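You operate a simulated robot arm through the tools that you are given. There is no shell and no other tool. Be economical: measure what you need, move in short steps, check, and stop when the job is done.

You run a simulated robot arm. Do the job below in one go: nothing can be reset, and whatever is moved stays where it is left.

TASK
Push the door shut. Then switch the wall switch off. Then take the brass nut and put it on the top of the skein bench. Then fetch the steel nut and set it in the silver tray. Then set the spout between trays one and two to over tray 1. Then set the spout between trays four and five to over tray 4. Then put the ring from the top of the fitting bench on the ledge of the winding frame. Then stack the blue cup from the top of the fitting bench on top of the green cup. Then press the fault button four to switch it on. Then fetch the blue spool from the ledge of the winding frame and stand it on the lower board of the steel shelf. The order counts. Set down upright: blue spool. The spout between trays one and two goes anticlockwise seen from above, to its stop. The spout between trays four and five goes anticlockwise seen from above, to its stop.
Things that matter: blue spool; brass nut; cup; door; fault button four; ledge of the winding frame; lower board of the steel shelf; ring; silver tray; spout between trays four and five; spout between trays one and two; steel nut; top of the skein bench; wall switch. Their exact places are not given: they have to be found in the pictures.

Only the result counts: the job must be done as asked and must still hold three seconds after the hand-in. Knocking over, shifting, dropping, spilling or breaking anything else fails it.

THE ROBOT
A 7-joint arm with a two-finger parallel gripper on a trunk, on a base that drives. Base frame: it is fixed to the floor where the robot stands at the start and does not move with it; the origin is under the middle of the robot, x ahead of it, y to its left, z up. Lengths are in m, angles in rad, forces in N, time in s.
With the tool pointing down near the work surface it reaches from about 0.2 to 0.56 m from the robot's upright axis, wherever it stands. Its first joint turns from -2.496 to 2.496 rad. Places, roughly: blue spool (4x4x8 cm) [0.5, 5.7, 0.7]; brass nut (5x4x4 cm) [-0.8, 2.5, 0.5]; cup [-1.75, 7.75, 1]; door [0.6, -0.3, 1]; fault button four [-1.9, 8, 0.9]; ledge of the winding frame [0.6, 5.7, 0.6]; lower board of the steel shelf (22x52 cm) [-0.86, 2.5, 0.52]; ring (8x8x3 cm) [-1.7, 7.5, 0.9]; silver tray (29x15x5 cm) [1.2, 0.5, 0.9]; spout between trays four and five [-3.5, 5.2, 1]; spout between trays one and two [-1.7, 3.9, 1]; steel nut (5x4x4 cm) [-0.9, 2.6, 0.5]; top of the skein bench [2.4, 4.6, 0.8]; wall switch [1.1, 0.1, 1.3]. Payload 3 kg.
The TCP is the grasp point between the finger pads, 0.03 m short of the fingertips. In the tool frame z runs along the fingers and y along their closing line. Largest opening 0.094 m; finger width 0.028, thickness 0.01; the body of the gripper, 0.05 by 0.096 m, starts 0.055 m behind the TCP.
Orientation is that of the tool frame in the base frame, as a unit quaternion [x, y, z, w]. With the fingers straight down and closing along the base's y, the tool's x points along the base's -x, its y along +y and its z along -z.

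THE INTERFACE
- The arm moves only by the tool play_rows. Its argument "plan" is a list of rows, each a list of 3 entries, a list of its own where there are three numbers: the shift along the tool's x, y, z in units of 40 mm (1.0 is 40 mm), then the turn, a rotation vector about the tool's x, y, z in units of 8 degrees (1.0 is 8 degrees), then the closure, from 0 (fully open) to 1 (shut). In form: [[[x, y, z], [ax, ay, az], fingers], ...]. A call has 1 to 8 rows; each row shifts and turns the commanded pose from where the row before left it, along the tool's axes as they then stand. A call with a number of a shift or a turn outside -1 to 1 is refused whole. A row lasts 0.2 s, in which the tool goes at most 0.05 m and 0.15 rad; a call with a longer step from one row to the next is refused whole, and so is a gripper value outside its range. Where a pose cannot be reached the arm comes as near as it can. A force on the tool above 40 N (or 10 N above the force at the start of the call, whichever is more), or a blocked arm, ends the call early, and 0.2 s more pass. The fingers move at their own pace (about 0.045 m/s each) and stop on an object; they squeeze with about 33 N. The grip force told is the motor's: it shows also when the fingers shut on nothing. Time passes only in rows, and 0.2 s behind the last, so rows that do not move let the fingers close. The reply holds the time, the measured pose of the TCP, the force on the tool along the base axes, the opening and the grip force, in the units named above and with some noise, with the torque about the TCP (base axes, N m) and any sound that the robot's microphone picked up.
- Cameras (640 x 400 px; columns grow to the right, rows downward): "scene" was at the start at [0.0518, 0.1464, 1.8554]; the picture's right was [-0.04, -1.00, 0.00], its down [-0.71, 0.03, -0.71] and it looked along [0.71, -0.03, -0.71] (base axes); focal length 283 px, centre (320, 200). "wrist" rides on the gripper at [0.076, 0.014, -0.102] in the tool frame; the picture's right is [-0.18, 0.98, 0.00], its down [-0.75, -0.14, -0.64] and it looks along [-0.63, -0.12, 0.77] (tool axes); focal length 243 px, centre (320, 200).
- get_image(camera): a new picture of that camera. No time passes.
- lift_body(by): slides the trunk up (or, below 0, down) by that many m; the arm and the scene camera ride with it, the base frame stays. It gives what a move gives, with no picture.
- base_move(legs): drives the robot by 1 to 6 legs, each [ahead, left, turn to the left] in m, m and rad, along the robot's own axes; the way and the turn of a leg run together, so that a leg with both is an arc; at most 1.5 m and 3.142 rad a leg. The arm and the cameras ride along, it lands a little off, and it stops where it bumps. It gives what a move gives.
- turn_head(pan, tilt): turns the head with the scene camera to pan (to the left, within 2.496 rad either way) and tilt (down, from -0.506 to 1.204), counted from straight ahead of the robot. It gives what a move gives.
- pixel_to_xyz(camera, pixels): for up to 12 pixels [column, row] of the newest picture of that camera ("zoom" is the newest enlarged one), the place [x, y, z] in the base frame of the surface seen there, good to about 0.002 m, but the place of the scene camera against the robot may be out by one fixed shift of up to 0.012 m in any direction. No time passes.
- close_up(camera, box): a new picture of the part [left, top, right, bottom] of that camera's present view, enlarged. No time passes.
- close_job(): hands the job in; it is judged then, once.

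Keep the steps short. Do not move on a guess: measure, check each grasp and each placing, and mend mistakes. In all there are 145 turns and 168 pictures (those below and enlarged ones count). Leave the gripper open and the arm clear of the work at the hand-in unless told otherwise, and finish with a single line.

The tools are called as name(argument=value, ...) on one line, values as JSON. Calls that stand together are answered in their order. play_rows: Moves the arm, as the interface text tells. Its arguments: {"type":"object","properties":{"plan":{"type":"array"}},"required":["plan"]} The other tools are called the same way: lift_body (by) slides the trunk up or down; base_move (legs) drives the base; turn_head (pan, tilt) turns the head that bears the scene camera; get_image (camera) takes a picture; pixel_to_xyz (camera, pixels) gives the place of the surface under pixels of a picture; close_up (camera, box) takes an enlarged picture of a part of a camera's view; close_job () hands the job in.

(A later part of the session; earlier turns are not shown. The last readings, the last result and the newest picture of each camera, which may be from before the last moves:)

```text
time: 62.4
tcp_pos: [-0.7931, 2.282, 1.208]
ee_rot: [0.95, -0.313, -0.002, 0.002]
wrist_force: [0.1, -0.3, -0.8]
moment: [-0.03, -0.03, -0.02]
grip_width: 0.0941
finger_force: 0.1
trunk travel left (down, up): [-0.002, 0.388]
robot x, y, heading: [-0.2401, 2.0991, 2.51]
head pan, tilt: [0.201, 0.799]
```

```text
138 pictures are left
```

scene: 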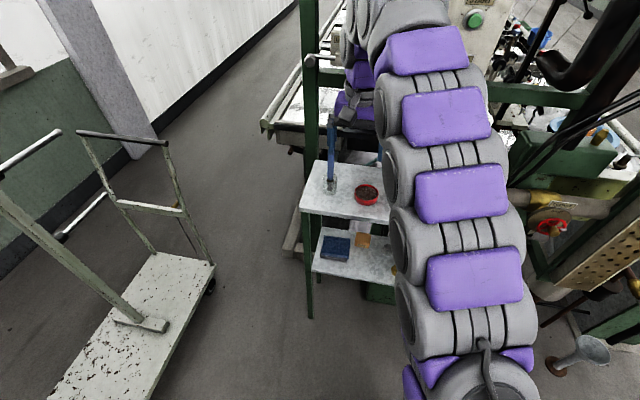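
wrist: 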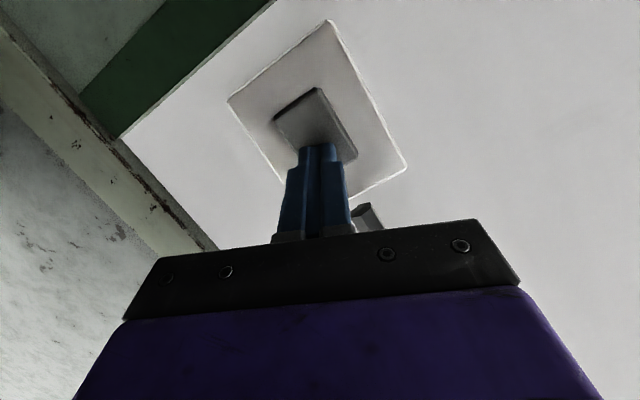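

The robot is well placed. Now I retract the arm towards me and rightwards, then lower it.

play_rows(plan=[[[0.8, -0.9, 0], [0, 0, 0], 0], [[0.8, -0.9, 0], [0, 0, 0], 0], [[0.8, -0.9, 0], [0, 0, 0], 0], [[0.8, -0.9, 0], [0, 0, 0], 0], [[0.7, -0.9, 0], [0, 0, 0], 0], [[0, 0, 1], [0, 0, 0], 0], [[0, 0, 1], [0, 0, 0], 0], [[0, 0, 1], [0, 0, 0], 0]])

play_rows(plan=[[[0, 0, 1], [0, 0, 0], 0], [[0, 0, 1], [0, 0, 0], 0], [[0, 0, 1], [0, 0, 0], 0], [[0, 0, 1], [0, 0, 0], 0], [[0, 0, 1], [0, 0, 0], 0], [[0, 0, 1], [0, 0, 0], 0], [[0, 0, 1], [0, 0, 0], 0], [[0, 0, 1], [0, 0, 0], 0]])

play_rows(plan=[[[0, 0, 0], [0, -1, 0], 0], [[0, 0, 0], [0, -1, 0], 0], [[0, 0, 0], [0, -1, 0], 0], [[0, 0, 0], [0, -1, 0], 0], [[0, 0, 0], [0, -1, 0], 0]])

get_image(camera="scene")

get_image(camera="wrist")

```text
time: 64.2
tcp_pos: [-0.5593, 2.3341, 1.0875]
ee_rot: [0.95, -0.313, -0.002, 0.001]
wrist_force: [-0.3, -0.5, -0.3]
moment: [-0.01, 0.0, 0.0]
grip_width: 0.094
finger_force: 0.0
trunk travel left (down, up): [-0.002, 0.388]
robot x, y, heading: [-0.2354, 2.0981, 2.503]
head pan, tilt: [0.201, 0.799]
```

```text
time: 66.0
tcp_pos: [-0.5612, 2.3341, 0.7674]
ee_rot: [0.95, -0.312, -0.003, 0.002]
wrist_force: [0.5, -0.2, -0.9]
moment: [0.0, 0.0, 0.02]
grip_width: 0.0938
finger_force: 0.1
trunk travel left (down, up): [-0.002, 0.388]
robot x, y, heading: [-0.2372, 2.0984, 2.505]
head pan, tilt: [0.201, 0.799]
```

```text
time: 67.2
tcp_pos: [-0.6271, 2.3853, 0.749]
ee_rot: [0.913, -0.301, -0.263, -0.084]
wrist_force: [0.1, 0.5, 0.1]
moment: [0.01, 0.03, -0.01]
grip_width: 0.0939
finger_force: 0.0
out of reach, approached as far as the arm can: row 2, 3, 4, 5
trunk travel left (down, up): [-0.002, 0.388]
robot x, y, heading: [-0.2357, 2.0996, 2.51]
head pan, tilt: [0.201, 0.799]
```

```text
137 pictures are left
```

scene: 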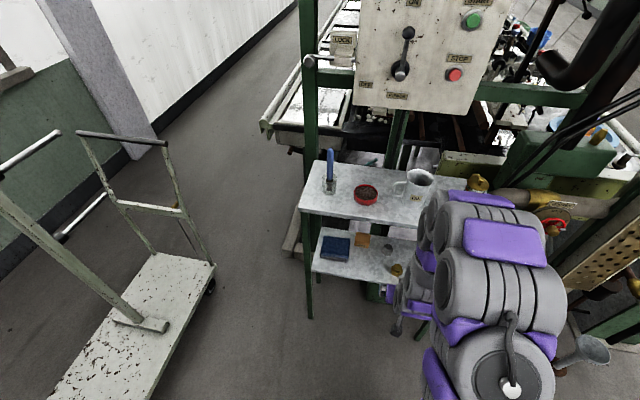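

```text
136 pictures are left
```

wrist: 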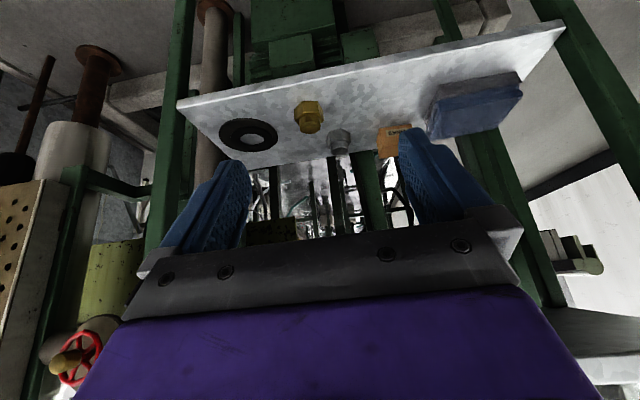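

The arm got to about 32° tilt at this short reach. In the upside-down wrist view the brass nut is at (308,116) and the steel nut at (340,140). I'll go forward 0.2 and down 0.1, which should let it take the full tilt.

play_rows(plan=[[[-0.37, -0.12, 0.86], [0, 0, 0], 0], [[-0.37, -0.12, 0.86], [0, 0, 0], 0], [[-0.37, -0.12, 0.86], [0, 0, 0], 0], [[-0.37, -0.12, 0.86], [0, 0, 0], 0], [[-0.37, -0.12, 0.86], [0, 0, 0], 0], [[-0.37, -0.12, 0.86], [0, 0, 0], 0]])

get_image(camera="wrist")

get_image(camera="scene")

```text
time: 68.6
tcp_pos: [-0.7609, 2.5191, 0.6222]
ee_rot: [0.913, -0.3, -0.262, -0.083]
wrist_force: [-0.3, -0.7, 0.0]
moment: [0.0, 0.01, -0.01]
grip_width: 0.0939
finger_force: 0.1
trunk travel left (down, up): [-0.002, 0.388]
robot x, y, heading: [-0.2344, 2.1017, 2.511]
head pan, tilt: [0.201, 0.799]
```

```text
135 pictures are left
```

wrist: 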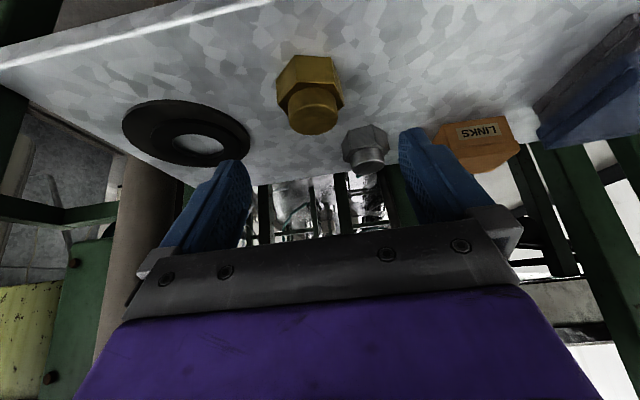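

```text
134 pictures are left
```

scene: 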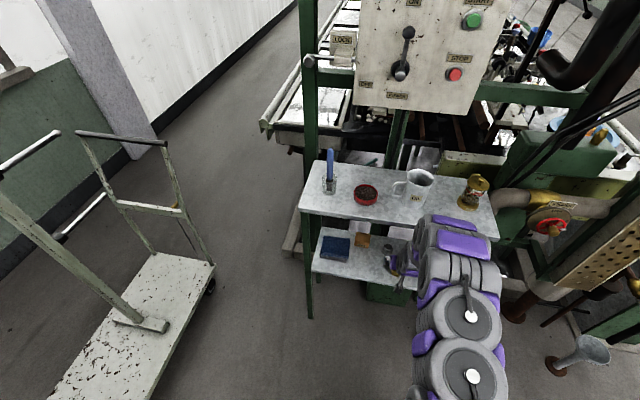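

I'm above the brass nut. Measuring nuts with the wrist camera.

pixel_to_xyz(camera="wrist", pixels=[[308, 120], [310, 70], [295, 85], [330, 80], [312, 103], [368, 160], [365, 135], [350, 145], [385, 145], [300, 30], [340, 110]])

```text
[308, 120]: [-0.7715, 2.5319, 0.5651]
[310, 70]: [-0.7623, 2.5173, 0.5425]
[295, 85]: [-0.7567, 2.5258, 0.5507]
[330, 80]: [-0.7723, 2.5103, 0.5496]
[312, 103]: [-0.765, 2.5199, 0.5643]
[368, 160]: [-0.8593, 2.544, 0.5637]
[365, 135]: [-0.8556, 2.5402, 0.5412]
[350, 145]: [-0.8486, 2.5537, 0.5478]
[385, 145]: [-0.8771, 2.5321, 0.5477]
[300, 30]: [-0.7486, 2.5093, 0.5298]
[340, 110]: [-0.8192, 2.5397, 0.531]
```

Brass nut centre ≈(-0.775, 2.531), top 0.565; the board is at 0.530. I'll descend onto it, TCP to (-0.766, 2.524, 0.567), then close.

play_rows(plan=[[[0.2, 0, 0.42], [0, 0, 0], 0], [[0.2, -0.03, 0.42], [0, 0, 0], 0], [[0.18, 0, 0.41], [0, 0, 0], 0]])

get_image(camera="wrist")

```text
time: 69.4
tcp_pos: [-0.7633, 2.5232, 0.566]
ee_rot: [0.913, -0.301, -0.261, -0.084]
wrist_force: [-0.3, -0.7, -0.3]
moment: [0.02, 0.02, 0.0]
grip_width: 0.094
finger_force: 0.0
trunk travel left (down, up): [-0.002, 0.388]
robot x, y, heading: [-0.2364, 2.1017, 2.506]
head pan, tilt: [0.201, 0.799]
```

```text
133 pictures are left
```

wrist: 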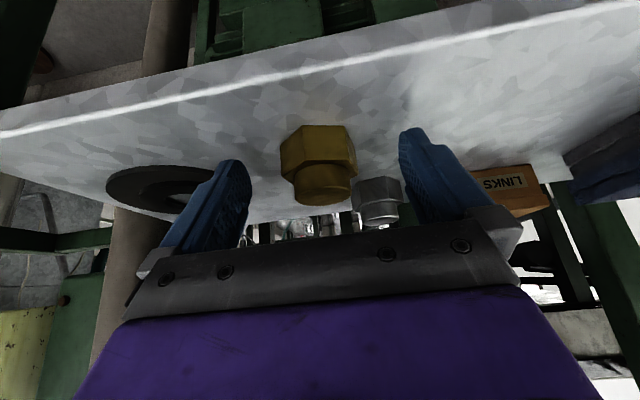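

The nut sits between the fingers. Closing.

play_rows(plan=[[[0, 0, 0], [0, 0, 0], 1], [[0, 0, 0], [0, 0, 0], 1], [[0, 0, 0], [0, 0, 0], 1], [[0, 0, 0], [0, 0, 0], 1], [[0, 0, 0], [0, 0, 0], 1]])

get_image(camera="wrist")

```text
time: 70.6
tcp_pos: [-0.7637, 2.5233, 0.5663]
ee_rot: [0.913, -0.302, -0.262, -0.084]
wrist_force: [-0.2, 1.2, 0.0]
moment: [0.03, 0.02, 0.02]
grip_width: 0.0423
finger_force: 33.6
trunk travel left (down, up): [-0.002, 0.388]
robot x, y, heading: [-0.2411, 2.0986, 2.51]
head pan, tilt: [0.201, 0.799]
```

```text
132 pictures are left
```

wrist: 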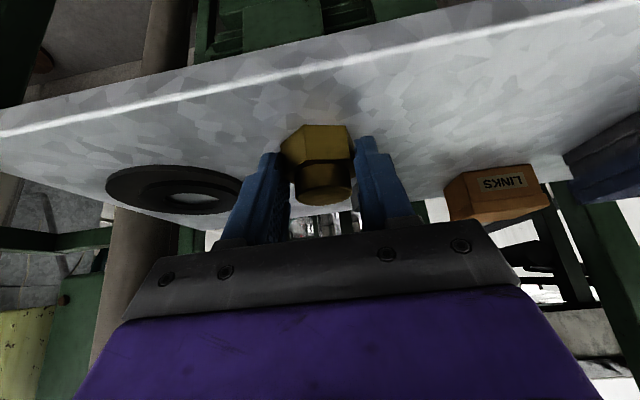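

Nut held (0.042 m). I'll lift 3 cm and back out with the base.

play_rows(plan=[[[-0.2, 0, -0.32], [0, 0, 0], 1], [[-0.2, 0, -0.32], [0, 0, 0], 1], [[-0.15, 0, -0.25], [0, 0, 0], 1]])

base_move(legs=[[-0.4, 0, 0]])

turn_head(pan=-1.5, tilt=0.4)

get_image(camera="scene")

get_image(camera="wrist")

```text
time: 71.4
tcp_pos: [-0.7626, 2.5221, 0.6084]
ee_rot: [0.914, -0.3, -0.261, -0.084]
wrist_force: [-0.5, 0.0, -1.4]
moment: [-0.02, -0.05, -0.03]
grip_width: 0.0425
finger_force: 32.5
trunk travel left (down, up): [-0.002, 0.388]
robot x, y, heading: [-0.2378, 2.1002, 2.511]
head pan, tilt: [0.201, 0.799]
```

```text
time: 73.9
tcp_pos: [-0.4449, 2.2899, 0.6067]
ee_rot: [0.913, -0.302, -0.262, -0.084]
wrist_force: [0.6, 0.2, -2.0]
moment: [0.0, -0.01, -0.01]
grip_width: 0.0422
finger_force: 33.2
trunk travel left (down, up): [-0.002, 0.388]
robot x, y, heading: [0.0792, 1.863, 2.5]
head pan, tilt: [0.201, 0.799]
```

```text
time: 75.6
tcp_pos: [-0.4445, 2.2886, 0.6086]
ee_rot: [0.913, -0.302, -0.263, -0.084]
wrist_force: [0.1, -0.2, -1.0]
moment: [0.0, -0.02, 0.0]
grip_width: 0.0416
finger_force: 33.3
trunk travel left (down, up): [-0.002, 0.388]
robot x, y, heading: [0.0785, 1.8642, 2.504]
head pan, tilt: [-1.499, 0.4]
```

```text
131 pictures are left
```

scene: 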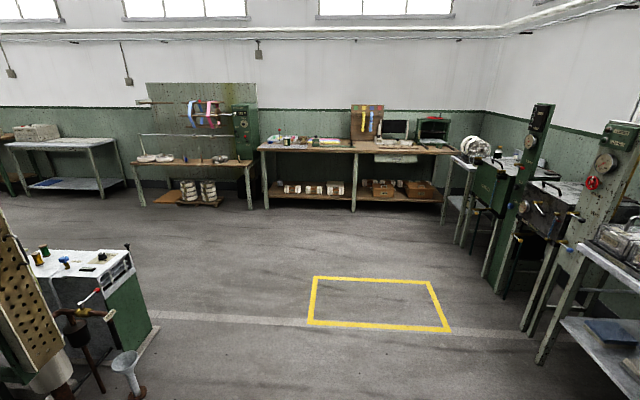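

```text
130 pictures are left
```

wrist: 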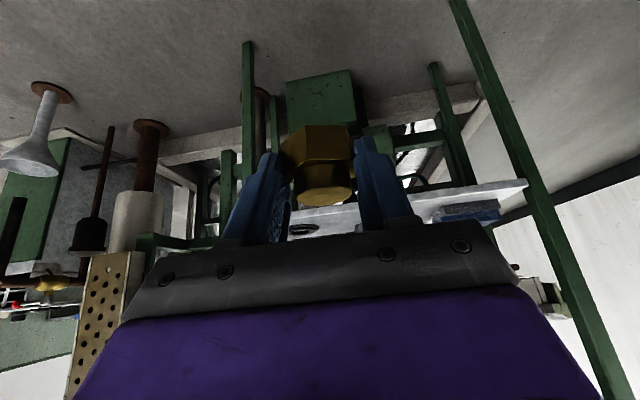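

Measuring the tables along the far wall to identify the skein bench.

pixel_to_xyz(camera="scene", pixels=[[262, 147], [355, 150], [440, 152], [300, 143], [200, 160], [245, 165], [90, 141], [136, 163], [355, 208], [320, 276], [400, 146], [430, 130]])

close_up(camera="scene", box=[120, 70, 480, 220])

```text
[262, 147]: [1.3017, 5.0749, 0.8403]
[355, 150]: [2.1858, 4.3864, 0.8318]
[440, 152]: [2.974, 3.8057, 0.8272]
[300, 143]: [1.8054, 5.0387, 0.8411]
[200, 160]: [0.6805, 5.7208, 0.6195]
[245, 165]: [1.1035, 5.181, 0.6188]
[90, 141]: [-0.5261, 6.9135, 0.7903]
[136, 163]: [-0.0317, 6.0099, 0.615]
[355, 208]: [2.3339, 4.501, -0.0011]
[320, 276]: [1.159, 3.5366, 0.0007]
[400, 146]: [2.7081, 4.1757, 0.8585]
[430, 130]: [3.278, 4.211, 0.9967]
```

```text
1.78 times, centred on (300, 145) of scene
```

zoom: 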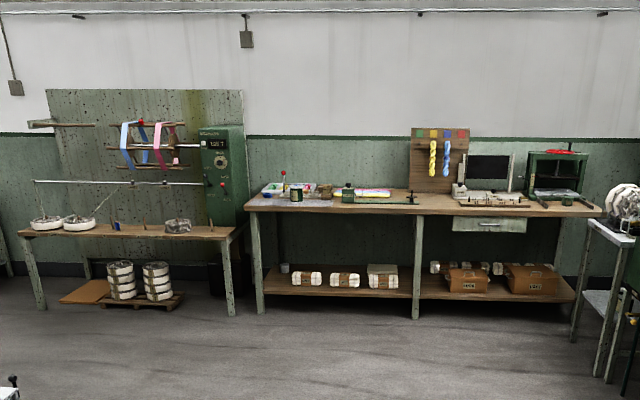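

The skein bench is the long table with its top at z≈0.84. I'll keep the tool tilt, raise the trunk 0.36, and drive there.

lift_body(by=0.36)

base_move(legs=[[0, 0, -1.459], [1.4, 0, 0], [0.8, 0, 0], [0, 0, -0.123]])

turn_head(pan=0.1, tilt=0.6)

get_image(camera="scene")

```text
time: 79.1
tcp_pos: [-0.4453, 2.2892, 0.9698]
ee_rot: [0.913, -0.302, -0.263, -0.084]
wrist_force: [-1.0, 0.6, -1.0]
moment: [-0.02, -0.04, -0.02]
grip_width: 0.0393
finger_force: 32.6
trunk travel left (down, up): [-0.362, 0.028]
robot x, y, heading: [0.0807, 1.8647, 2.507]
head pan, tilt: [-1.499, 0.4]
```

```text
time: 94.1
tcp_pos: [1.6122, 4.293, 0.9687]
ee_rot: [-0.423, 0.863, 0.123, 0.247]
wrist_force: [-0.6, 0.0, -1.6]
moment: [0.01, 0.01, 0.02]
grip_width: 0.0391
finger_force: 33.4
trunk travel left (down, up): [-0.362, 0.028]
robot x, y, heading: [1.1792, 3.7783, 0.908]
head pan, tilt: [-1.499, 0.4]
```

```text
time: 95.8
tcp_pos: [1.6115, 4.2904, 0.9699]
ee_rot: [-0.422, 0.863, 0.123, 0.247]
wrist_force: [0.1, -0.4, -1.5]
moment: [0.0, -0.01, 0.0]
grip_width: 0.0393
finger_force: 32.8
trunk travel left (down, up): [-0.362, 0.028]
robot x, y, heading: [1.1715, 3.7799, 0.918]
head pan, tilt: [0.099, 0.6]
```

```text
128 pictures are left
```

scene: 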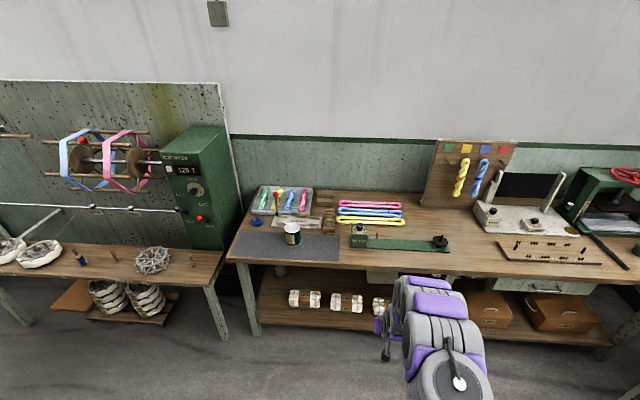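

I see free wood in front of the green ruler near (385,262). Measuring, and checking the held nut.

pixel_to_xyz(camera="scene", pixels=[[385, 262], [385, 252], [385, 274], [360, 268], [440, 266], [410, 244], [470, 240], [420, 225], [340, 262], [440, 277]])

get_image(camera="wrist")

```text
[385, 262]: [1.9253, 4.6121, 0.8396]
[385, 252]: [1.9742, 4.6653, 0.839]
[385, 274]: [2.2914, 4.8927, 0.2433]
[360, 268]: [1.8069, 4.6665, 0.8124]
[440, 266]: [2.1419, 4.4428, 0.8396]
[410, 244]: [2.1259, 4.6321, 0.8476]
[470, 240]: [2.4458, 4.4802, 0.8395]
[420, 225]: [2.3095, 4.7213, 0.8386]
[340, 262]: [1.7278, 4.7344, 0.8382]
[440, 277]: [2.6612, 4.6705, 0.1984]
```

```text
127 pictures are left
```

wrist: 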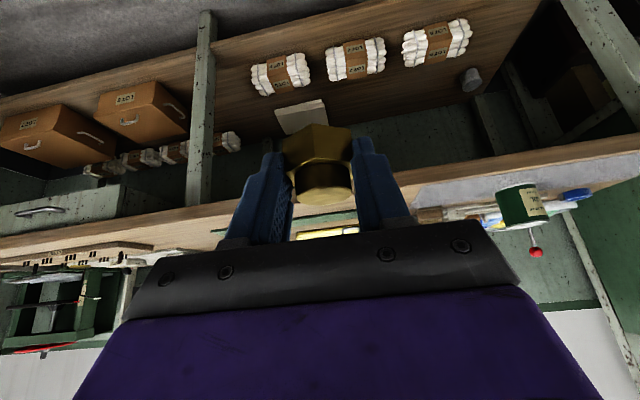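

Let me look closely at the free spot right of the ruler.

close_up(camera="scene", box=[340, 200, 540, 290])

pixel_to_xyz(camera="zoom", pixels=[[352, 140], [400, 180], [400, 150], [510, 150], [520, 185], [430, 210], [340, 160], [340, 185], [200, 165], [60, 160], [280, 200], [430, 130]])

```text
3.20 times, centred on (440, 245) of scene
```

zoom: 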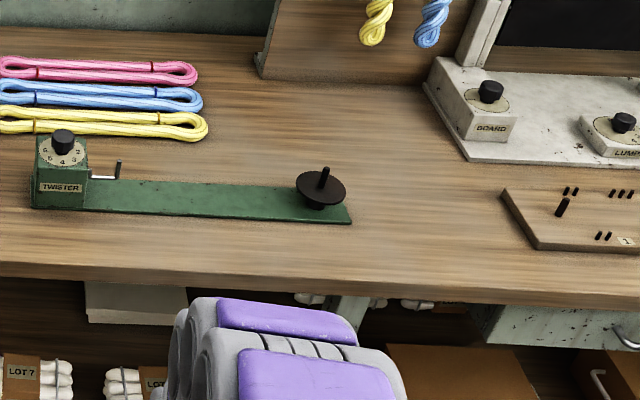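

```text
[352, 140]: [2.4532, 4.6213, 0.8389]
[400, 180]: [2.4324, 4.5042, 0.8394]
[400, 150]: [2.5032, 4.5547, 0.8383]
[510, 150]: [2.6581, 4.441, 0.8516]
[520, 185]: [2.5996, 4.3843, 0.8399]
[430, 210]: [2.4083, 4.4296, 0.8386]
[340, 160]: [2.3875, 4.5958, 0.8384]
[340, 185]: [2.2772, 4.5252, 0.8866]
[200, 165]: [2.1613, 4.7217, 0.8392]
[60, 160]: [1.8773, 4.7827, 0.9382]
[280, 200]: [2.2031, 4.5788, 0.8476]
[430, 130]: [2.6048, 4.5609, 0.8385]
```

The free spot is (2.41, 4.45), z 0.839. Driving right, then ahead, with the nut at z≈0.93.

base_move(legs=[[0, -0.538, 0], [0.58, 0, 0]])

turn_head(pan=0.2, tilt=0.85)

get_image(camera="scene")

get_image(camera="wrist")

```text
time: 101.8
tcp_pos: [2.4038, 4.4185, 0.9699]
ee_rot: [-0.422, 0.863, 0.126, 0.247]
wrist_force: [0.3, 0.0, -1.1]
moment: [-0.02, 0.03, 0.01]
grip_width: 0.0393
finger_force: 32.6
trunk travel left (down, up): [-0.362, 0.028]
robot x, y, heading: [1.9649, 3.9069, 0.907]
head pan, tilt: [0.099, 0.6]
```

```text
time: 102.6
tcp_pos: [2.4008, 4.4177, 0.9715]
ee_rot: [-0.422, 0.863, 0.124, 0.248]
wrist_force: [0.7, 0.0, -2.1]
moment: [0.02, 0.0, 0.0]
grip_width: 0.0394
finger_force: 33.0
trunk travel left (down, up): [-0.362, 0.028]
robot x, y, heading: [1.9664, 3.9035, 0.912]
head pan, tilt: [0.201, 0.85]
```

```text
125 pictures are left
```

scene: 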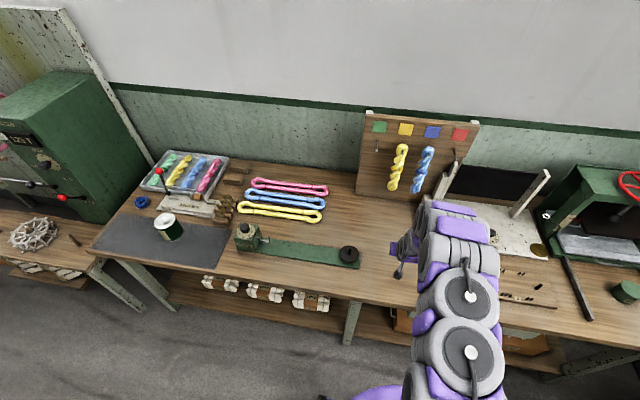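

```text
124 pictures are left
```

wrist: 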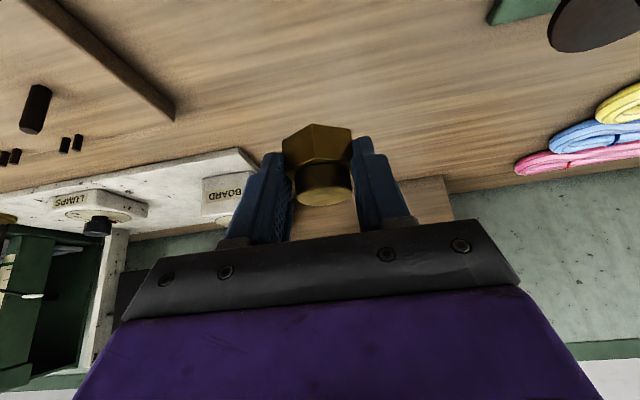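

Over a clear patch. Lowering the trunk 0.08, then checking.

lift_body(by=-0.08)

get_image(camera="wrist")

pixel_to_xyz(camera="wrist", pixels=[[315, 155], [315, 142], [315, 130], [315, 115], [300, 100], [250, 140], [400, 150], [400, 120]])

```text
time: 103.8
tcp_pos: [2.3995, 4.4189, 0.8916]
ee_rot: [-0.423, 0.863, 0.124, 0.248]
wrist_force: [0.0, -0.3, -1.7]
moment: [-0.03, 0.0, 0.0]
grip_width: 0.0392
finger_force: 33.2
trunk travel left (down, up): [-0.282, 0.108]
robot x, y, heading: [1.9661, 3.906, 0.915]
head pan, tilt: [0.201, 0.85]
```

```text
123 pictures are left
```

wrist: 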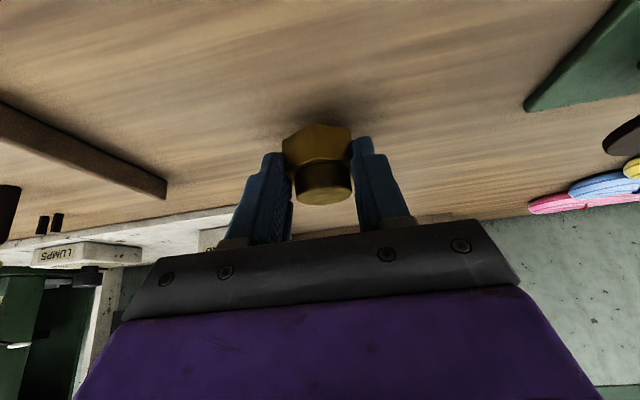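

```text
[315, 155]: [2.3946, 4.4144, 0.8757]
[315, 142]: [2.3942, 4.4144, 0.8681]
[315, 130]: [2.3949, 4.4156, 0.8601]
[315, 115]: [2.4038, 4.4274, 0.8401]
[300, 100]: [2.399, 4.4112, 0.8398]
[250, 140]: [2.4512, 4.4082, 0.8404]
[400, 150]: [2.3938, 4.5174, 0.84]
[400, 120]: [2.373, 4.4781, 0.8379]
```

The nut's bottom is about 16 mm above the wood. I'll lower gently by arm until contact shows in the force.

play_rows(plan=[[[0.09, 0, 0.14], [0, 0, 0], 1], [[0.09, 0, 0.14], [0, 0, 0], 1], [[0.03, 0, 0.05], [0, 0, 0], 1]])

play_rows(plan=[[[0.03, 0, 0.05], [0, 0, 0], 1]])

get_image(camera="wrist")

```text
time: 104.6
tcp_pos: [2.3984, 4.4195, 0.8763]
ee_rot: [-0.422, 0.863, 0.124, 0.248]
wrist_force: [-1.9, -0.5, 2.9]
moment: [-0.11, 0.0, -0.02]
grip_width: 0.039
finger_force: 33.0
trunk travel left (down, up): [-0.282, 0.108]
robot x, y, heading: [1.9653, 3.9093, 0.919]
head pan, tilt: [0.201, 0.85]
```

```text
time: 105.0
tcp_pos: [2.3984, 4.419, 0.8766]
ee_rot: [-0.423, 0.862, 0.126, 0.25]
wrist_force: [-4.1, -6.5, 20.4]
moment: [-0.34, 0.11, -0.04]
grip_width: 0.0392
finger_force: 33.1
trunk travel left (down, up): [-0.282, 0.108]
robot x, y, heading: [1.9646, 3.9058, 0.91]
head pan, tilt: [0.201, 0.85]
```

```text
122 pictures are left
```

wrist: 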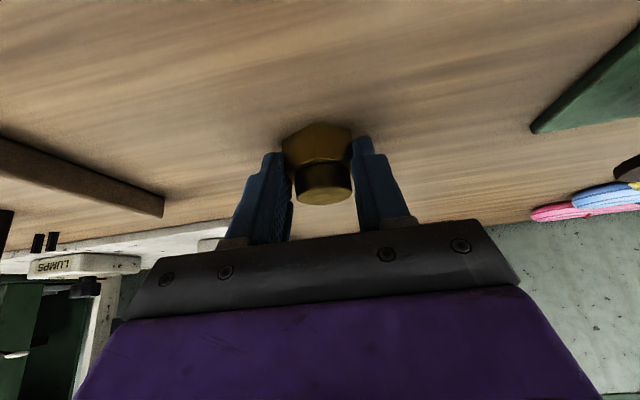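

The nut is on the wood (20 N up). Opening, then rising.

play_rows(plan=[[[0, 0, 0], [0, 0, 0], 0.3], [[0, 0, 0], [0, 0, 0], 0], [[0, 0, 0], [0, 0, 0], 0], [[0, 0, 0], [0, 0, 0], 0], [[-0.4, 0, -0.7], [0, 0, 0], 0], [[-0.4, 0, -0.7], [0, 0, 0], 0]])

get_image(camera="wrist")

```text
time: 106.4
tcp_pos: [2.3988, 4.4183, 0.939]
ee_rot: [-0.422, 0.863, 0.124, 0.249]
wrist_force: [-0.2, 0.7, -0.6]
moment: [0.01, -0.02, 0.02]
grip_width: 0.0938
finger_force: 0.0
trunk travel left (down, up): [-0.282, 0.108]
robot x, y, heading: [1.9679, 3.9101, 0.911]
head pan, tilt: [0.201, 0.85]
```

```text
121 pictures are left
```

wrist: 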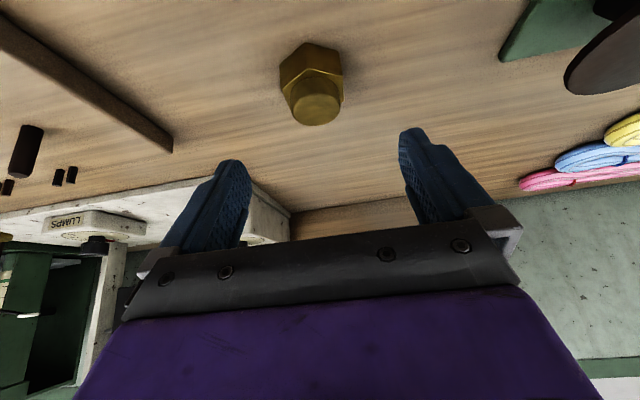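

Brass nut placed. Now I back away, test how far the tool will tilt, and drive back to the shelf for the steel nut.

base_move(legs=[[-0.5, 0, 0], [0, 0, -0.15]])

play_rows(plan=[[[0, 0, 0], [0, -1, 0], 0], [[0, 0, 0], [0, -1, 0], 0]])

base_move(legs=[[-1.3, 0, 0], [-1.03, 0, 0], [0, 0, 1.744]])

turn_head(pan=0.1, tilt=0.7)

get_image(camera="scene")

```text
time: 109.9
tcp_pos: [2.1602, 3.9571, 0.9377]
ee_rot: [-0.361, 0.89, 0.106, 0.257]
wrist_force: [-0.3, -0.4, 0.3]
moment: [0.02, 0.0, 0.01]
grip_width: 0.0941
finger_force: 0.1
trunk travel left (down, up): [-0.282, 0.108]
robot x, y, heading: [1.6606, 3.5155, 0.775]
head pan, tilt: [0.201, 0.85]
```

```text
time: 110.5
tcp_pos: [2.1605, 3.9553, 0.9371]
ee_rot: [-0.341, 0.846, 0.156, 0.378]
wrist_force: [-0.4, 0.4, -0.1]
moment: [-0.03, 0.0, 0.0]
grip_width: 0.0939
finger_force: 0.0
trunk travel left (down, up): [-0.282, 0.108]
robot x, y, heading: [1.6626, 3.5127, 0.775]
head pan, tilt: [0.201, 0.85]
```

```text
time: 126.1
tcp_pos: [-0.5228, 2.3084, 0.9385]
ee_rot: [0.868, -0.281, -0.389, -0.123]
wrist_force: [-0.3, 0.3, 0.1]
moment: [0.02, 0.01, -0.01]
grip_width: 0.0941
finger_force: 0.0
trunk travel left (down, up): [-0.282, 0.108]
robot x, y, heading: [-0.002, 1.8973, 2.516]
head pan, tilt: [0.201, 0.85]
```

```text
time: 126.8
tcp_pos: [-0.5209, 2.3073, 0.94]
ee_rot: [0.868, -0.281, -0.391, -0.124]
wrist_force: [-0.8, 0.7, 0.1]
moment: [-0.01, -0.02, -0.02]
grip_width: 0.0942
finger_force: 0.1
trunk travel left (down, up): [-0.282, 0.108]
robot x, y, heading: [0.0, 1.891, 2.521]
head pan, tilt: [0.099, 0.7]
```

```text
120 pictures are left
```

scene: 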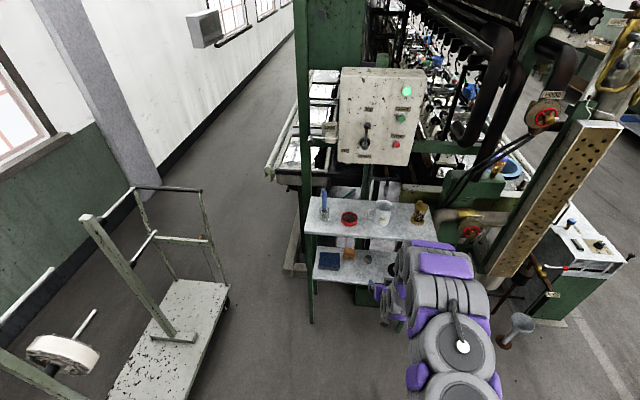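

Tilt is 48° now. I lower the trunk 0.28 and drive in 0.31, stopping short of the nut.

lift_body(by=-0.281)

base_move(legs=[[0.31, 0, 0]])

get_image(camera="wrist")

get_image(camera="scene")

```text
time: 129.7
tcp_pos: [-0.5216, 2.3064, 0.6587]
ee_rot: [0.867, -0.282, -0.391, -0.124]
wrist_force: [-0.2, 0.0, 0.4]
moment: [0.02, 0.01, 0.0]
grip_width: 0.0939
finger_force: 0.1
trunk travel left (down, up): [-0.001, 0.389]
robot x, y, heading: [0.0029, 1.8926, 2.52]
head pan, tilt: [0.099, 0.7]
```

```text
time: 131.8
tcp_pos: [-0.7707, 2.489, 0.6584]
ee_rot: [0.868, -0.281, -0.391, -0.124]
wrist_force: [0.1, 0.4, 0.2]
moment: [-0.03, -0.01, 0.02]
grip_width: 0.0939
finger_force: 0.1
trunk travel left (down, up): [-0.001, 0.389]
robot x, y, heading: [-0.2558, 2.0747, 2.513]
head pan, tilt: [0.099, 0.7]
```

```text
119 pictures are left
```

wrist: 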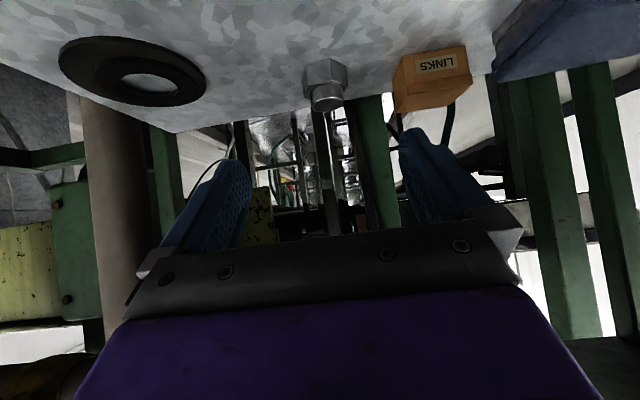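

```text
118 pictures are left
```

scene: 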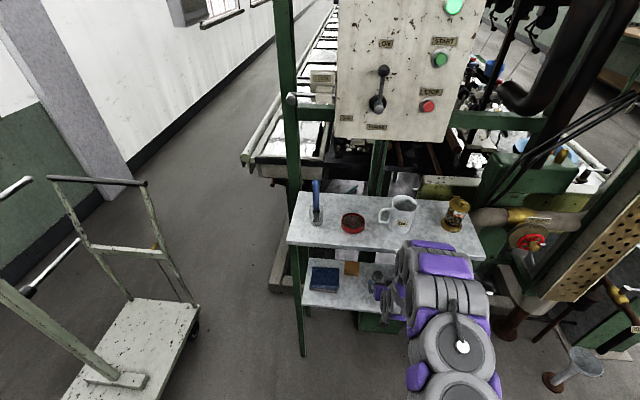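

pixel_to_xyz(camera="wrist", pixels=[[325, 100], [327, 106], [325, 75], [312, 78], [340, 75], [325, 60], [325, 92], [400, 85], [420, 90], [150, 95]])

close_up(camera="wrist", box=[270, 40, 390, 130])

```text
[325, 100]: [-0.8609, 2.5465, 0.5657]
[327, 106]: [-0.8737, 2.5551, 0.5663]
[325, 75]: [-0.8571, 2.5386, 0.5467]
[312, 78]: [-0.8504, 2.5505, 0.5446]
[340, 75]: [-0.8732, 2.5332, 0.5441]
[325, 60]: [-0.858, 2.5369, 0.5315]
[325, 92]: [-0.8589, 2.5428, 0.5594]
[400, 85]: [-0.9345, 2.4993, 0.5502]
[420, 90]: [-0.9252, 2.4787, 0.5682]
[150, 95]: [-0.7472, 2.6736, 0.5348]
```

```text
4.44 times, centred on (330, 85) of wrist
```

zoom: 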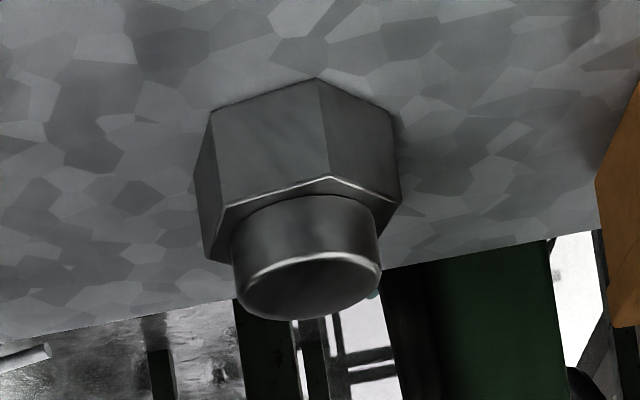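

Steel nut centre ≈(-0.872, 2.554). It lies almost exactly on the tool axis 0.139 ahead, so I slide straight in with the fingers open.

play_rows(plan=[[[0.01, 0.07, 0.87], [0, 0, 0], 0], [[0.01, 0.07, 0.87], [0, 0, 0], 0], [[0.01, 0, 0.87], [0, 0, 0], 0], [[0.01, 0, 0.8], [0, 0, 0], 0]])

get_image(camera="wrist")

close_up(camera="scene", box=[280, 170, 500, 330])

```text
time: 132.8
tcp_pos: [-0.8566, 2.5404, 0.5674]
ee_rot: [0.867, -0.282, -0.391, -0.124]
wrist_force: [-0.8, 0.3, -0.9]
moment: [-0.04, 0.01, -0.01]
grip_width: 0.0942
finger_force: 0.2
trunk travel left (down, up): [-0.001, 0.389]
robot x, y, heading: [-0.2498, 2.0783, 2.516]
head pan, tilt: [0.099, 0.7]
```

```text
116 pictures are left
```

wrist: 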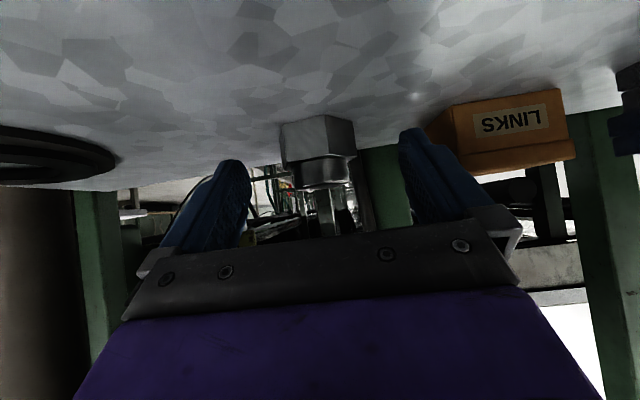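

```text
2.50 times, centred on (390, 250) of scene
```

zoom: 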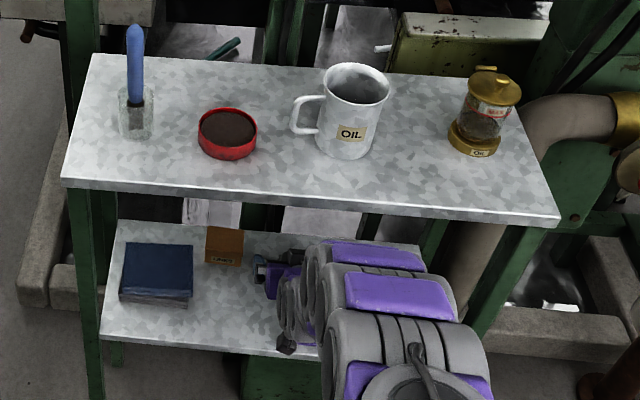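

Good. A touch further (4 mm) and close.

play_rows(plan=[[[0, 0, 0.1], [0, 0, 0], 0], [[0, 0, 0], [0, 0, 0], 1], [[0, 0, 0], [0, 0, 0], 1], [[0, 0, 0], [0, 0, 0], 1], [[0, 0, 0], [0, 0, 0], 1], [[0, 0, 0], [0, 0, 0], 1]])

get_image(camera="wrist")

```text
time: 134.2
tcp_pos: [-0.8582, 2.5433, 0.5663]
ee_rot: [0.867, -0.281, -0.392, -0.124]
wrist_force: [0.2, 0.5, 1.0]
moment: [0.0, -0.01, 0.02]
grip_width: 0.044
finger_force: 32.4
trunk travel left (down, up): [-0.001, 0.389]
robot x, y, heading: [-0.253, 2.0778, 2.516]
head pan, tilt: [0.099, 0.7]
```

```text
114 pictures are left
```

wrist: 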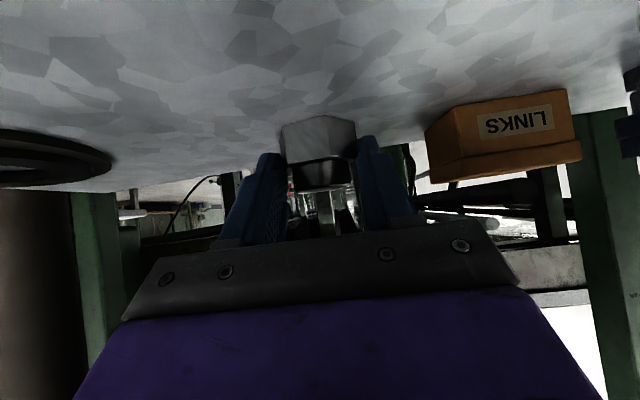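

Held (0.044). Lifting 1.5 cm, withdrawing along the tool axis, then backing out.

play_rows(plan=[[[-0.28, 0, -0.25], [0, 0, 0], 1], [[0, 0, -0.7], [0, 0, 0], 1], [[0, 0, -0.7], [0, 0, 0], 1], [[0, 0, -0.6], [0, 0, 0], 1]])

base_move(legs=[[-0.42, 0, 0]])

lift_body(by=0.38)

get_image(camera="wrist")

turn_head(pan=-2.4, tilt=0.5)

get_image(camera="scene")

```text
time: 135.2
tcp_pos: [-0.8091, 2.5086, 0.6346]
ee_rot: [0.868, -0.28, -0.391, -0.124]
wrist_force: [-0.2, -0.9, -0.6]
moment: [0.02, 0.0, 0.0]
grip_width: 0.0441
finger_force: 32.6
trunk travel left (down, up): [-0.001, 0.389]
robot x, y, heading: [-0.2517, 2.0719, 2.511]
head pan, tilt: [0.099, 0.7]
```

```text
time: 137.8
tcp_pos: [-0.4689, 2.2643, 0.6352]
ee_rot: [0.867, -0.282, -0.391, -0.125]
wrist_force: [0.6, 0.1, -1.1]
moment: [-0.03, 0.0, 0.02]
grip_width: 0.0444
finger_force: 32.7
trunk travel left (down, up): [-0.001, 0.389]
robot x, y, heading: [0.0847, 1.8301, 2.518]
head pan, tilt: [0.099, 0.7]
```

```text
time: 141.4
tcp_pos: [-0.4674, 2.2647, 1.0167]
ee_rot: [0.867, -0.283, -0.392, -0.125]
wrist_force: [-0.3, 0.3, -1.4]
moment: [0.01, -0.02, 0.01]
grip_width: 0.044
finger_force: 33.3
trunk travel left (down, up): [-0.381, 0.009]
robot x, y, heading: [0.0925, 1.8279, 2.511]
head pan, tilt: [0.099, 0.7]
```

```text
113 pictures are left
```

wrist: 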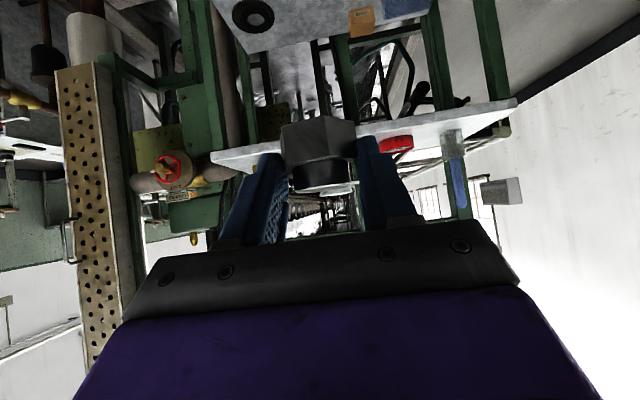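

```text
time: 143.7
tcp_pos: [-0.4671, 2.2646, 1.0168]
ee_rot: [0.866, -0.284, -0.391, -0.126]
wrist_force: [0.4, 0.4, -1.9]
moment: [-0.02, -0.04, 0.03]
grip_width: 0.0439
finger_force: 33.3
trunk travel left (down, up): [-0.381, 0.009]
robot x, y, heading: [0.0882, 1.8273, 2.513]
head pan, tilt: [-2.4, 0.499]
```

```text
112 pictures are left
```

scene: 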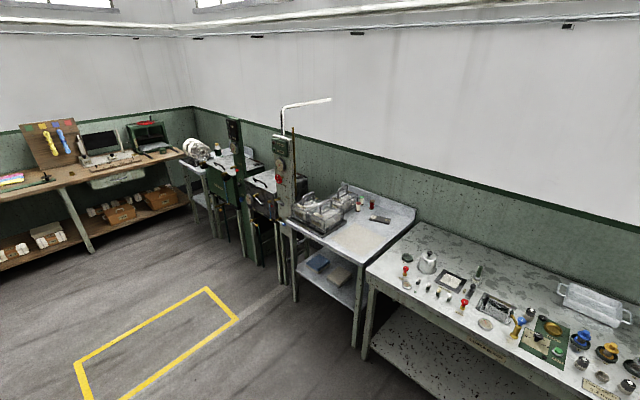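

Steel nut held well. The tray is best reached from the bench's door-side end. I turn towards heading 0.65 and drive over near my start point.

base_move(legs=[[0, 0, -1.862], [-0.578, -0.727, 0], [-0.578, -0.727, 0]])

turn_head(pan=0.0, tilt=0.6)

get_image(camera="scene")

```text
time: 157.5
tcp_pos: [0.5792, 0.376, 1.0172]
ee_rot: [-0.279, 0.868, 0.125, 0.391]
wrist_force: [-0.4, 0.8, -1.6]
moment: [-0.04, 0.01, -0.04]
grip_width: 0.0432
finger_force: 33.0
trunk travel left (down, up): [-0.381, 0.009]
robot x, y, heading: [0.0019, -0.023, 0.624]
head pan, tilt: [-2.4, 0.499]
```

```text
time: 159.7
tcp_pos: [0.5843, 0.3668, 1.0192]
ee_rot: [-0.278, 0.868, 0.131, 0.391]
wrist_force: [0.9, -0.6, -1.1]
moment: [-0.01, 0.0, -0.02]
grip_width: 0.0433
finger_force: 33.1
trunk travel left (down, up): [-0.381, 0.009]
robot x, y, heading: [-0.0046, -0.0189, 0.624]
head pan, tilt: [0.0, 0.6]
```

```text
111 pictures are left
```

scene: 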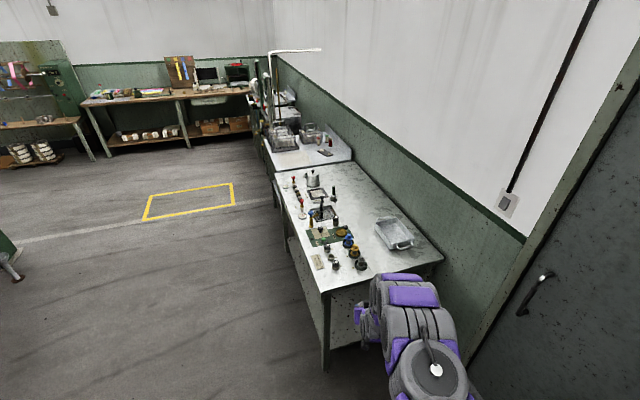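

close_up(camera="scene", box=[290, 190, 450, 290])

pixel_to_xyz(camera="zoom", pixels=[[420, 170], [395, 120], [445, 215], [385, 105], [340, 120], [425, 240], [490, 205], [440, 190], [415, 200], [285, 270], [260, 245], [285, 290]])

```text
4.00 times, centred on (370, 240) of scene
```

zoom: 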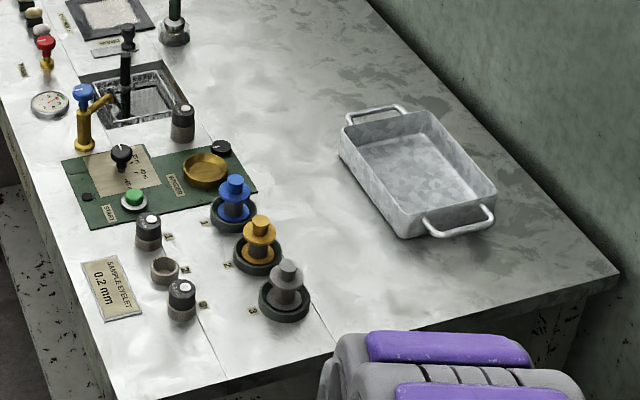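

```text
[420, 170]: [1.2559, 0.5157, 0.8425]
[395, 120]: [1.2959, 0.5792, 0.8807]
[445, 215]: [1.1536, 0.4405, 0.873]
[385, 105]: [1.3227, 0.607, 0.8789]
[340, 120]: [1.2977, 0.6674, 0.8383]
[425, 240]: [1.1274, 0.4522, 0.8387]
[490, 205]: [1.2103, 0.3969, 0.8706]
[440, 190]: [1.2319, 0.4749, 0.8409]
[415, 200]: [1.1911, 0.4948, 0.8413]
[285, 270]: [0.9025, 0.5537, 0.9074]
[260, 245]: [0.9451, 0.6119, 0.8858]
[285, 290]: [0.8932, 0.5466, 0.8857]
```

The tray floor is at z≈0.842, its long side along the wall. I'll bring the nut over its far half, aiming at TCP (1.27, 0.545), first still high.

base_move(legs=[[0, -0.255, 0], [0.62, 0, 0]])

get_image(camera="wrist")

turn_head(pan=0.3, tilt=0.9)

get_image(camera="scene")

```text
time: 164.6
tcp_pos: [1.2271, 0.5035, 1.0182]
ee_rot: [-0.278, 0.867, 0.131, 0.392]
wrist_force: [0.5, -0.2, -1.4]
moment: [-0.04, 0.06, 0.01]
grip_width: 0.043
finger_force: 33.2
trunk travel left (down, up): [-0.381, 0.009]
robot x, y, heading: [0.6385, 0.1171, 0.625]
head pan, tilt: [0.0, 0.6]
```

```text
109 pictures are left
```

wrist: 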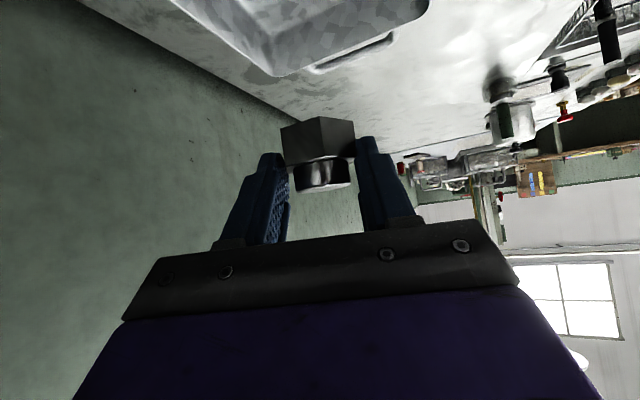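

```text
time: 165.4
tcp_pos: [1.2237, 0.5034, 1.0183]
ee_rot: [-0.278, 0.867, 0.131, 0.392]
wrist_force: [-0.2, -0.3, -0.5]
moment: [-0.05, 0.0, -0.03]
grip_width: 0.0429
finger_force: 33.2
trunk travel left (down, up): [-0.381, 0.009]
robot x, y, heading: [0.6437, 0.1175, 0.619]
head pan, tilt: [0.3, 0.901]
```

```text
108 pictures are left
```

scene: 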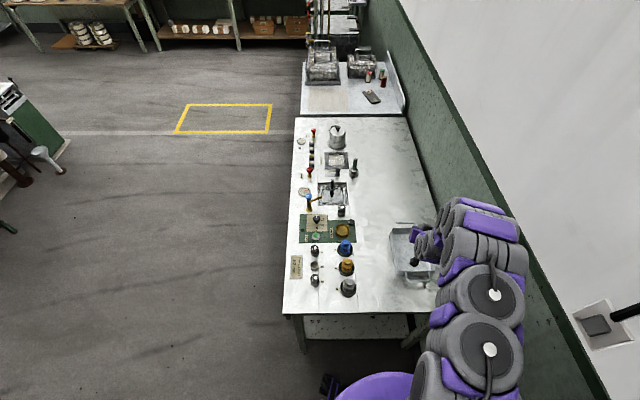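

pixel_to_xyz(camera="wrist", pixels=[[425, 5], [285, 72], [180, 5], [340, 10], [350, 55], [390, 38], [270, 25], [230, 30], [250, 50]])

close_up(camera="scene", box=[360, 200, 460, 300])

pixel_to_xyz(camera="scene", pixels=[[392, 230], [400, 276], [410, 250], [400, 228], [434, 285]])

```text
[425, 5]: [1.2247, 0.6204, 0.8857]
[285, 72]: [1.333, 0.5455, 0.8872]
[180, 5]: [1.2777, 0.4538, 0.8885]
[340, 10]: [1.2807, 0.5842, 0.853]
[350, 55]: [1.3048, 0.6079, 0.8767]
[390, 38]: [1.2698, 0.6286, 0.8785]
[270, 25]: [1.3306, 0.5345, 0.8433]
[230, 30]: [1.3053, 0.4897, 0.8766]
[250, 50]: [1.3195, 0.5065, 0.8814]
```

```text
4.00 times, centred on (410, 250) of scene
```

zoom: 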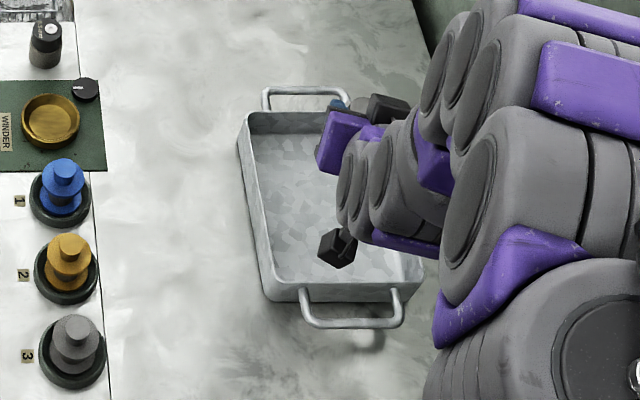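

```text
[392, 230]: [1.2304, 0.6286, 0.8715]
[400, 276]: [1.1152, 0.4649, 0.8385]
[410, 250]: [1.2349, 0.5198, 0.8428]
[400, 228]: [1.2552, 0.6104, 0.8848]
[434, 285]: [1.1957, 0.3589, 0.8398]
```

The tray's body is about 20×13 cm, centre (1.221, 0.502). At 48° tilt the wrist camera would hit the near rim, so I tilt back to 32° first, then lower.

play_rows(plan=[[[0, 0, 0], [0, 1, 0], 1], [[0, 0, 0], [0, 1, 0], 1]])

lift_body(by=-0.1)

get_image(camera="wrist")

close_up(camera="scene", box=[360, 200, 460, 300])

```text
time: 166.0
tcp_pos: [1.223, 0.5063, 1.0204]
ee_rot: [-0.295, 0.913, 0.092, 0.267]
wrist_force: [0.0, 0.6, -0.7]
moment: [-0.02, 0.01, -0.02]
grip_width: 0.0426
finger_force: 33.2
trunk travel left (down, up): [-0.381, 0.009]
robot x, y, heading: [0.6381, 0.1187, 0.625]
head pan, tilt: [0.3, 0.901]
```

```text
time: 167.3
tcp_pos: [1.227, 0.4981, 0.9205]
ee_rot: [-0.292, 0.914, 0.092, 0.266]
wrist_force: [0.4, -1.4, -1.6]
moment: [0.01, 0.01, 0.01]
grip_width: 0.0424
finger_force: 32.5
trunk travel left (down, up): [-0.281, 0.109]
robot x, y, heading: [0.641, 0.1195, 0.622]
head pan, tilt: [0.3, 0.901]
```

```text
106 pictures are left
```

wrist: 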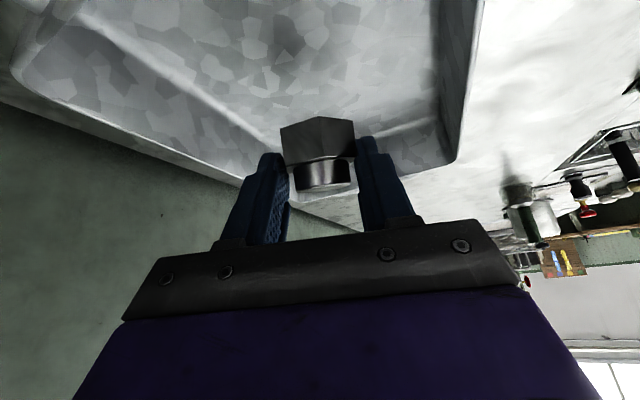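

```text
4.00 times, centred on (410, 250) of scene
```

zoom: 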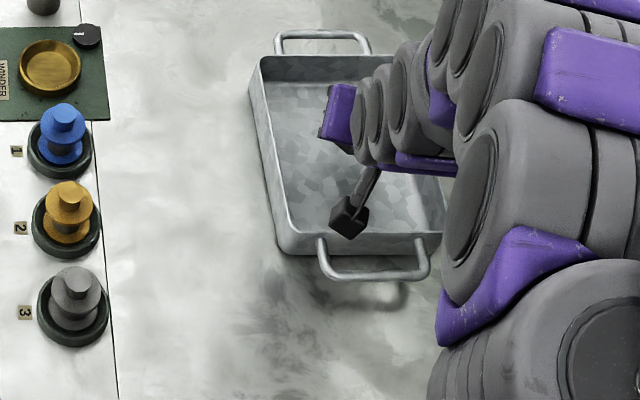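

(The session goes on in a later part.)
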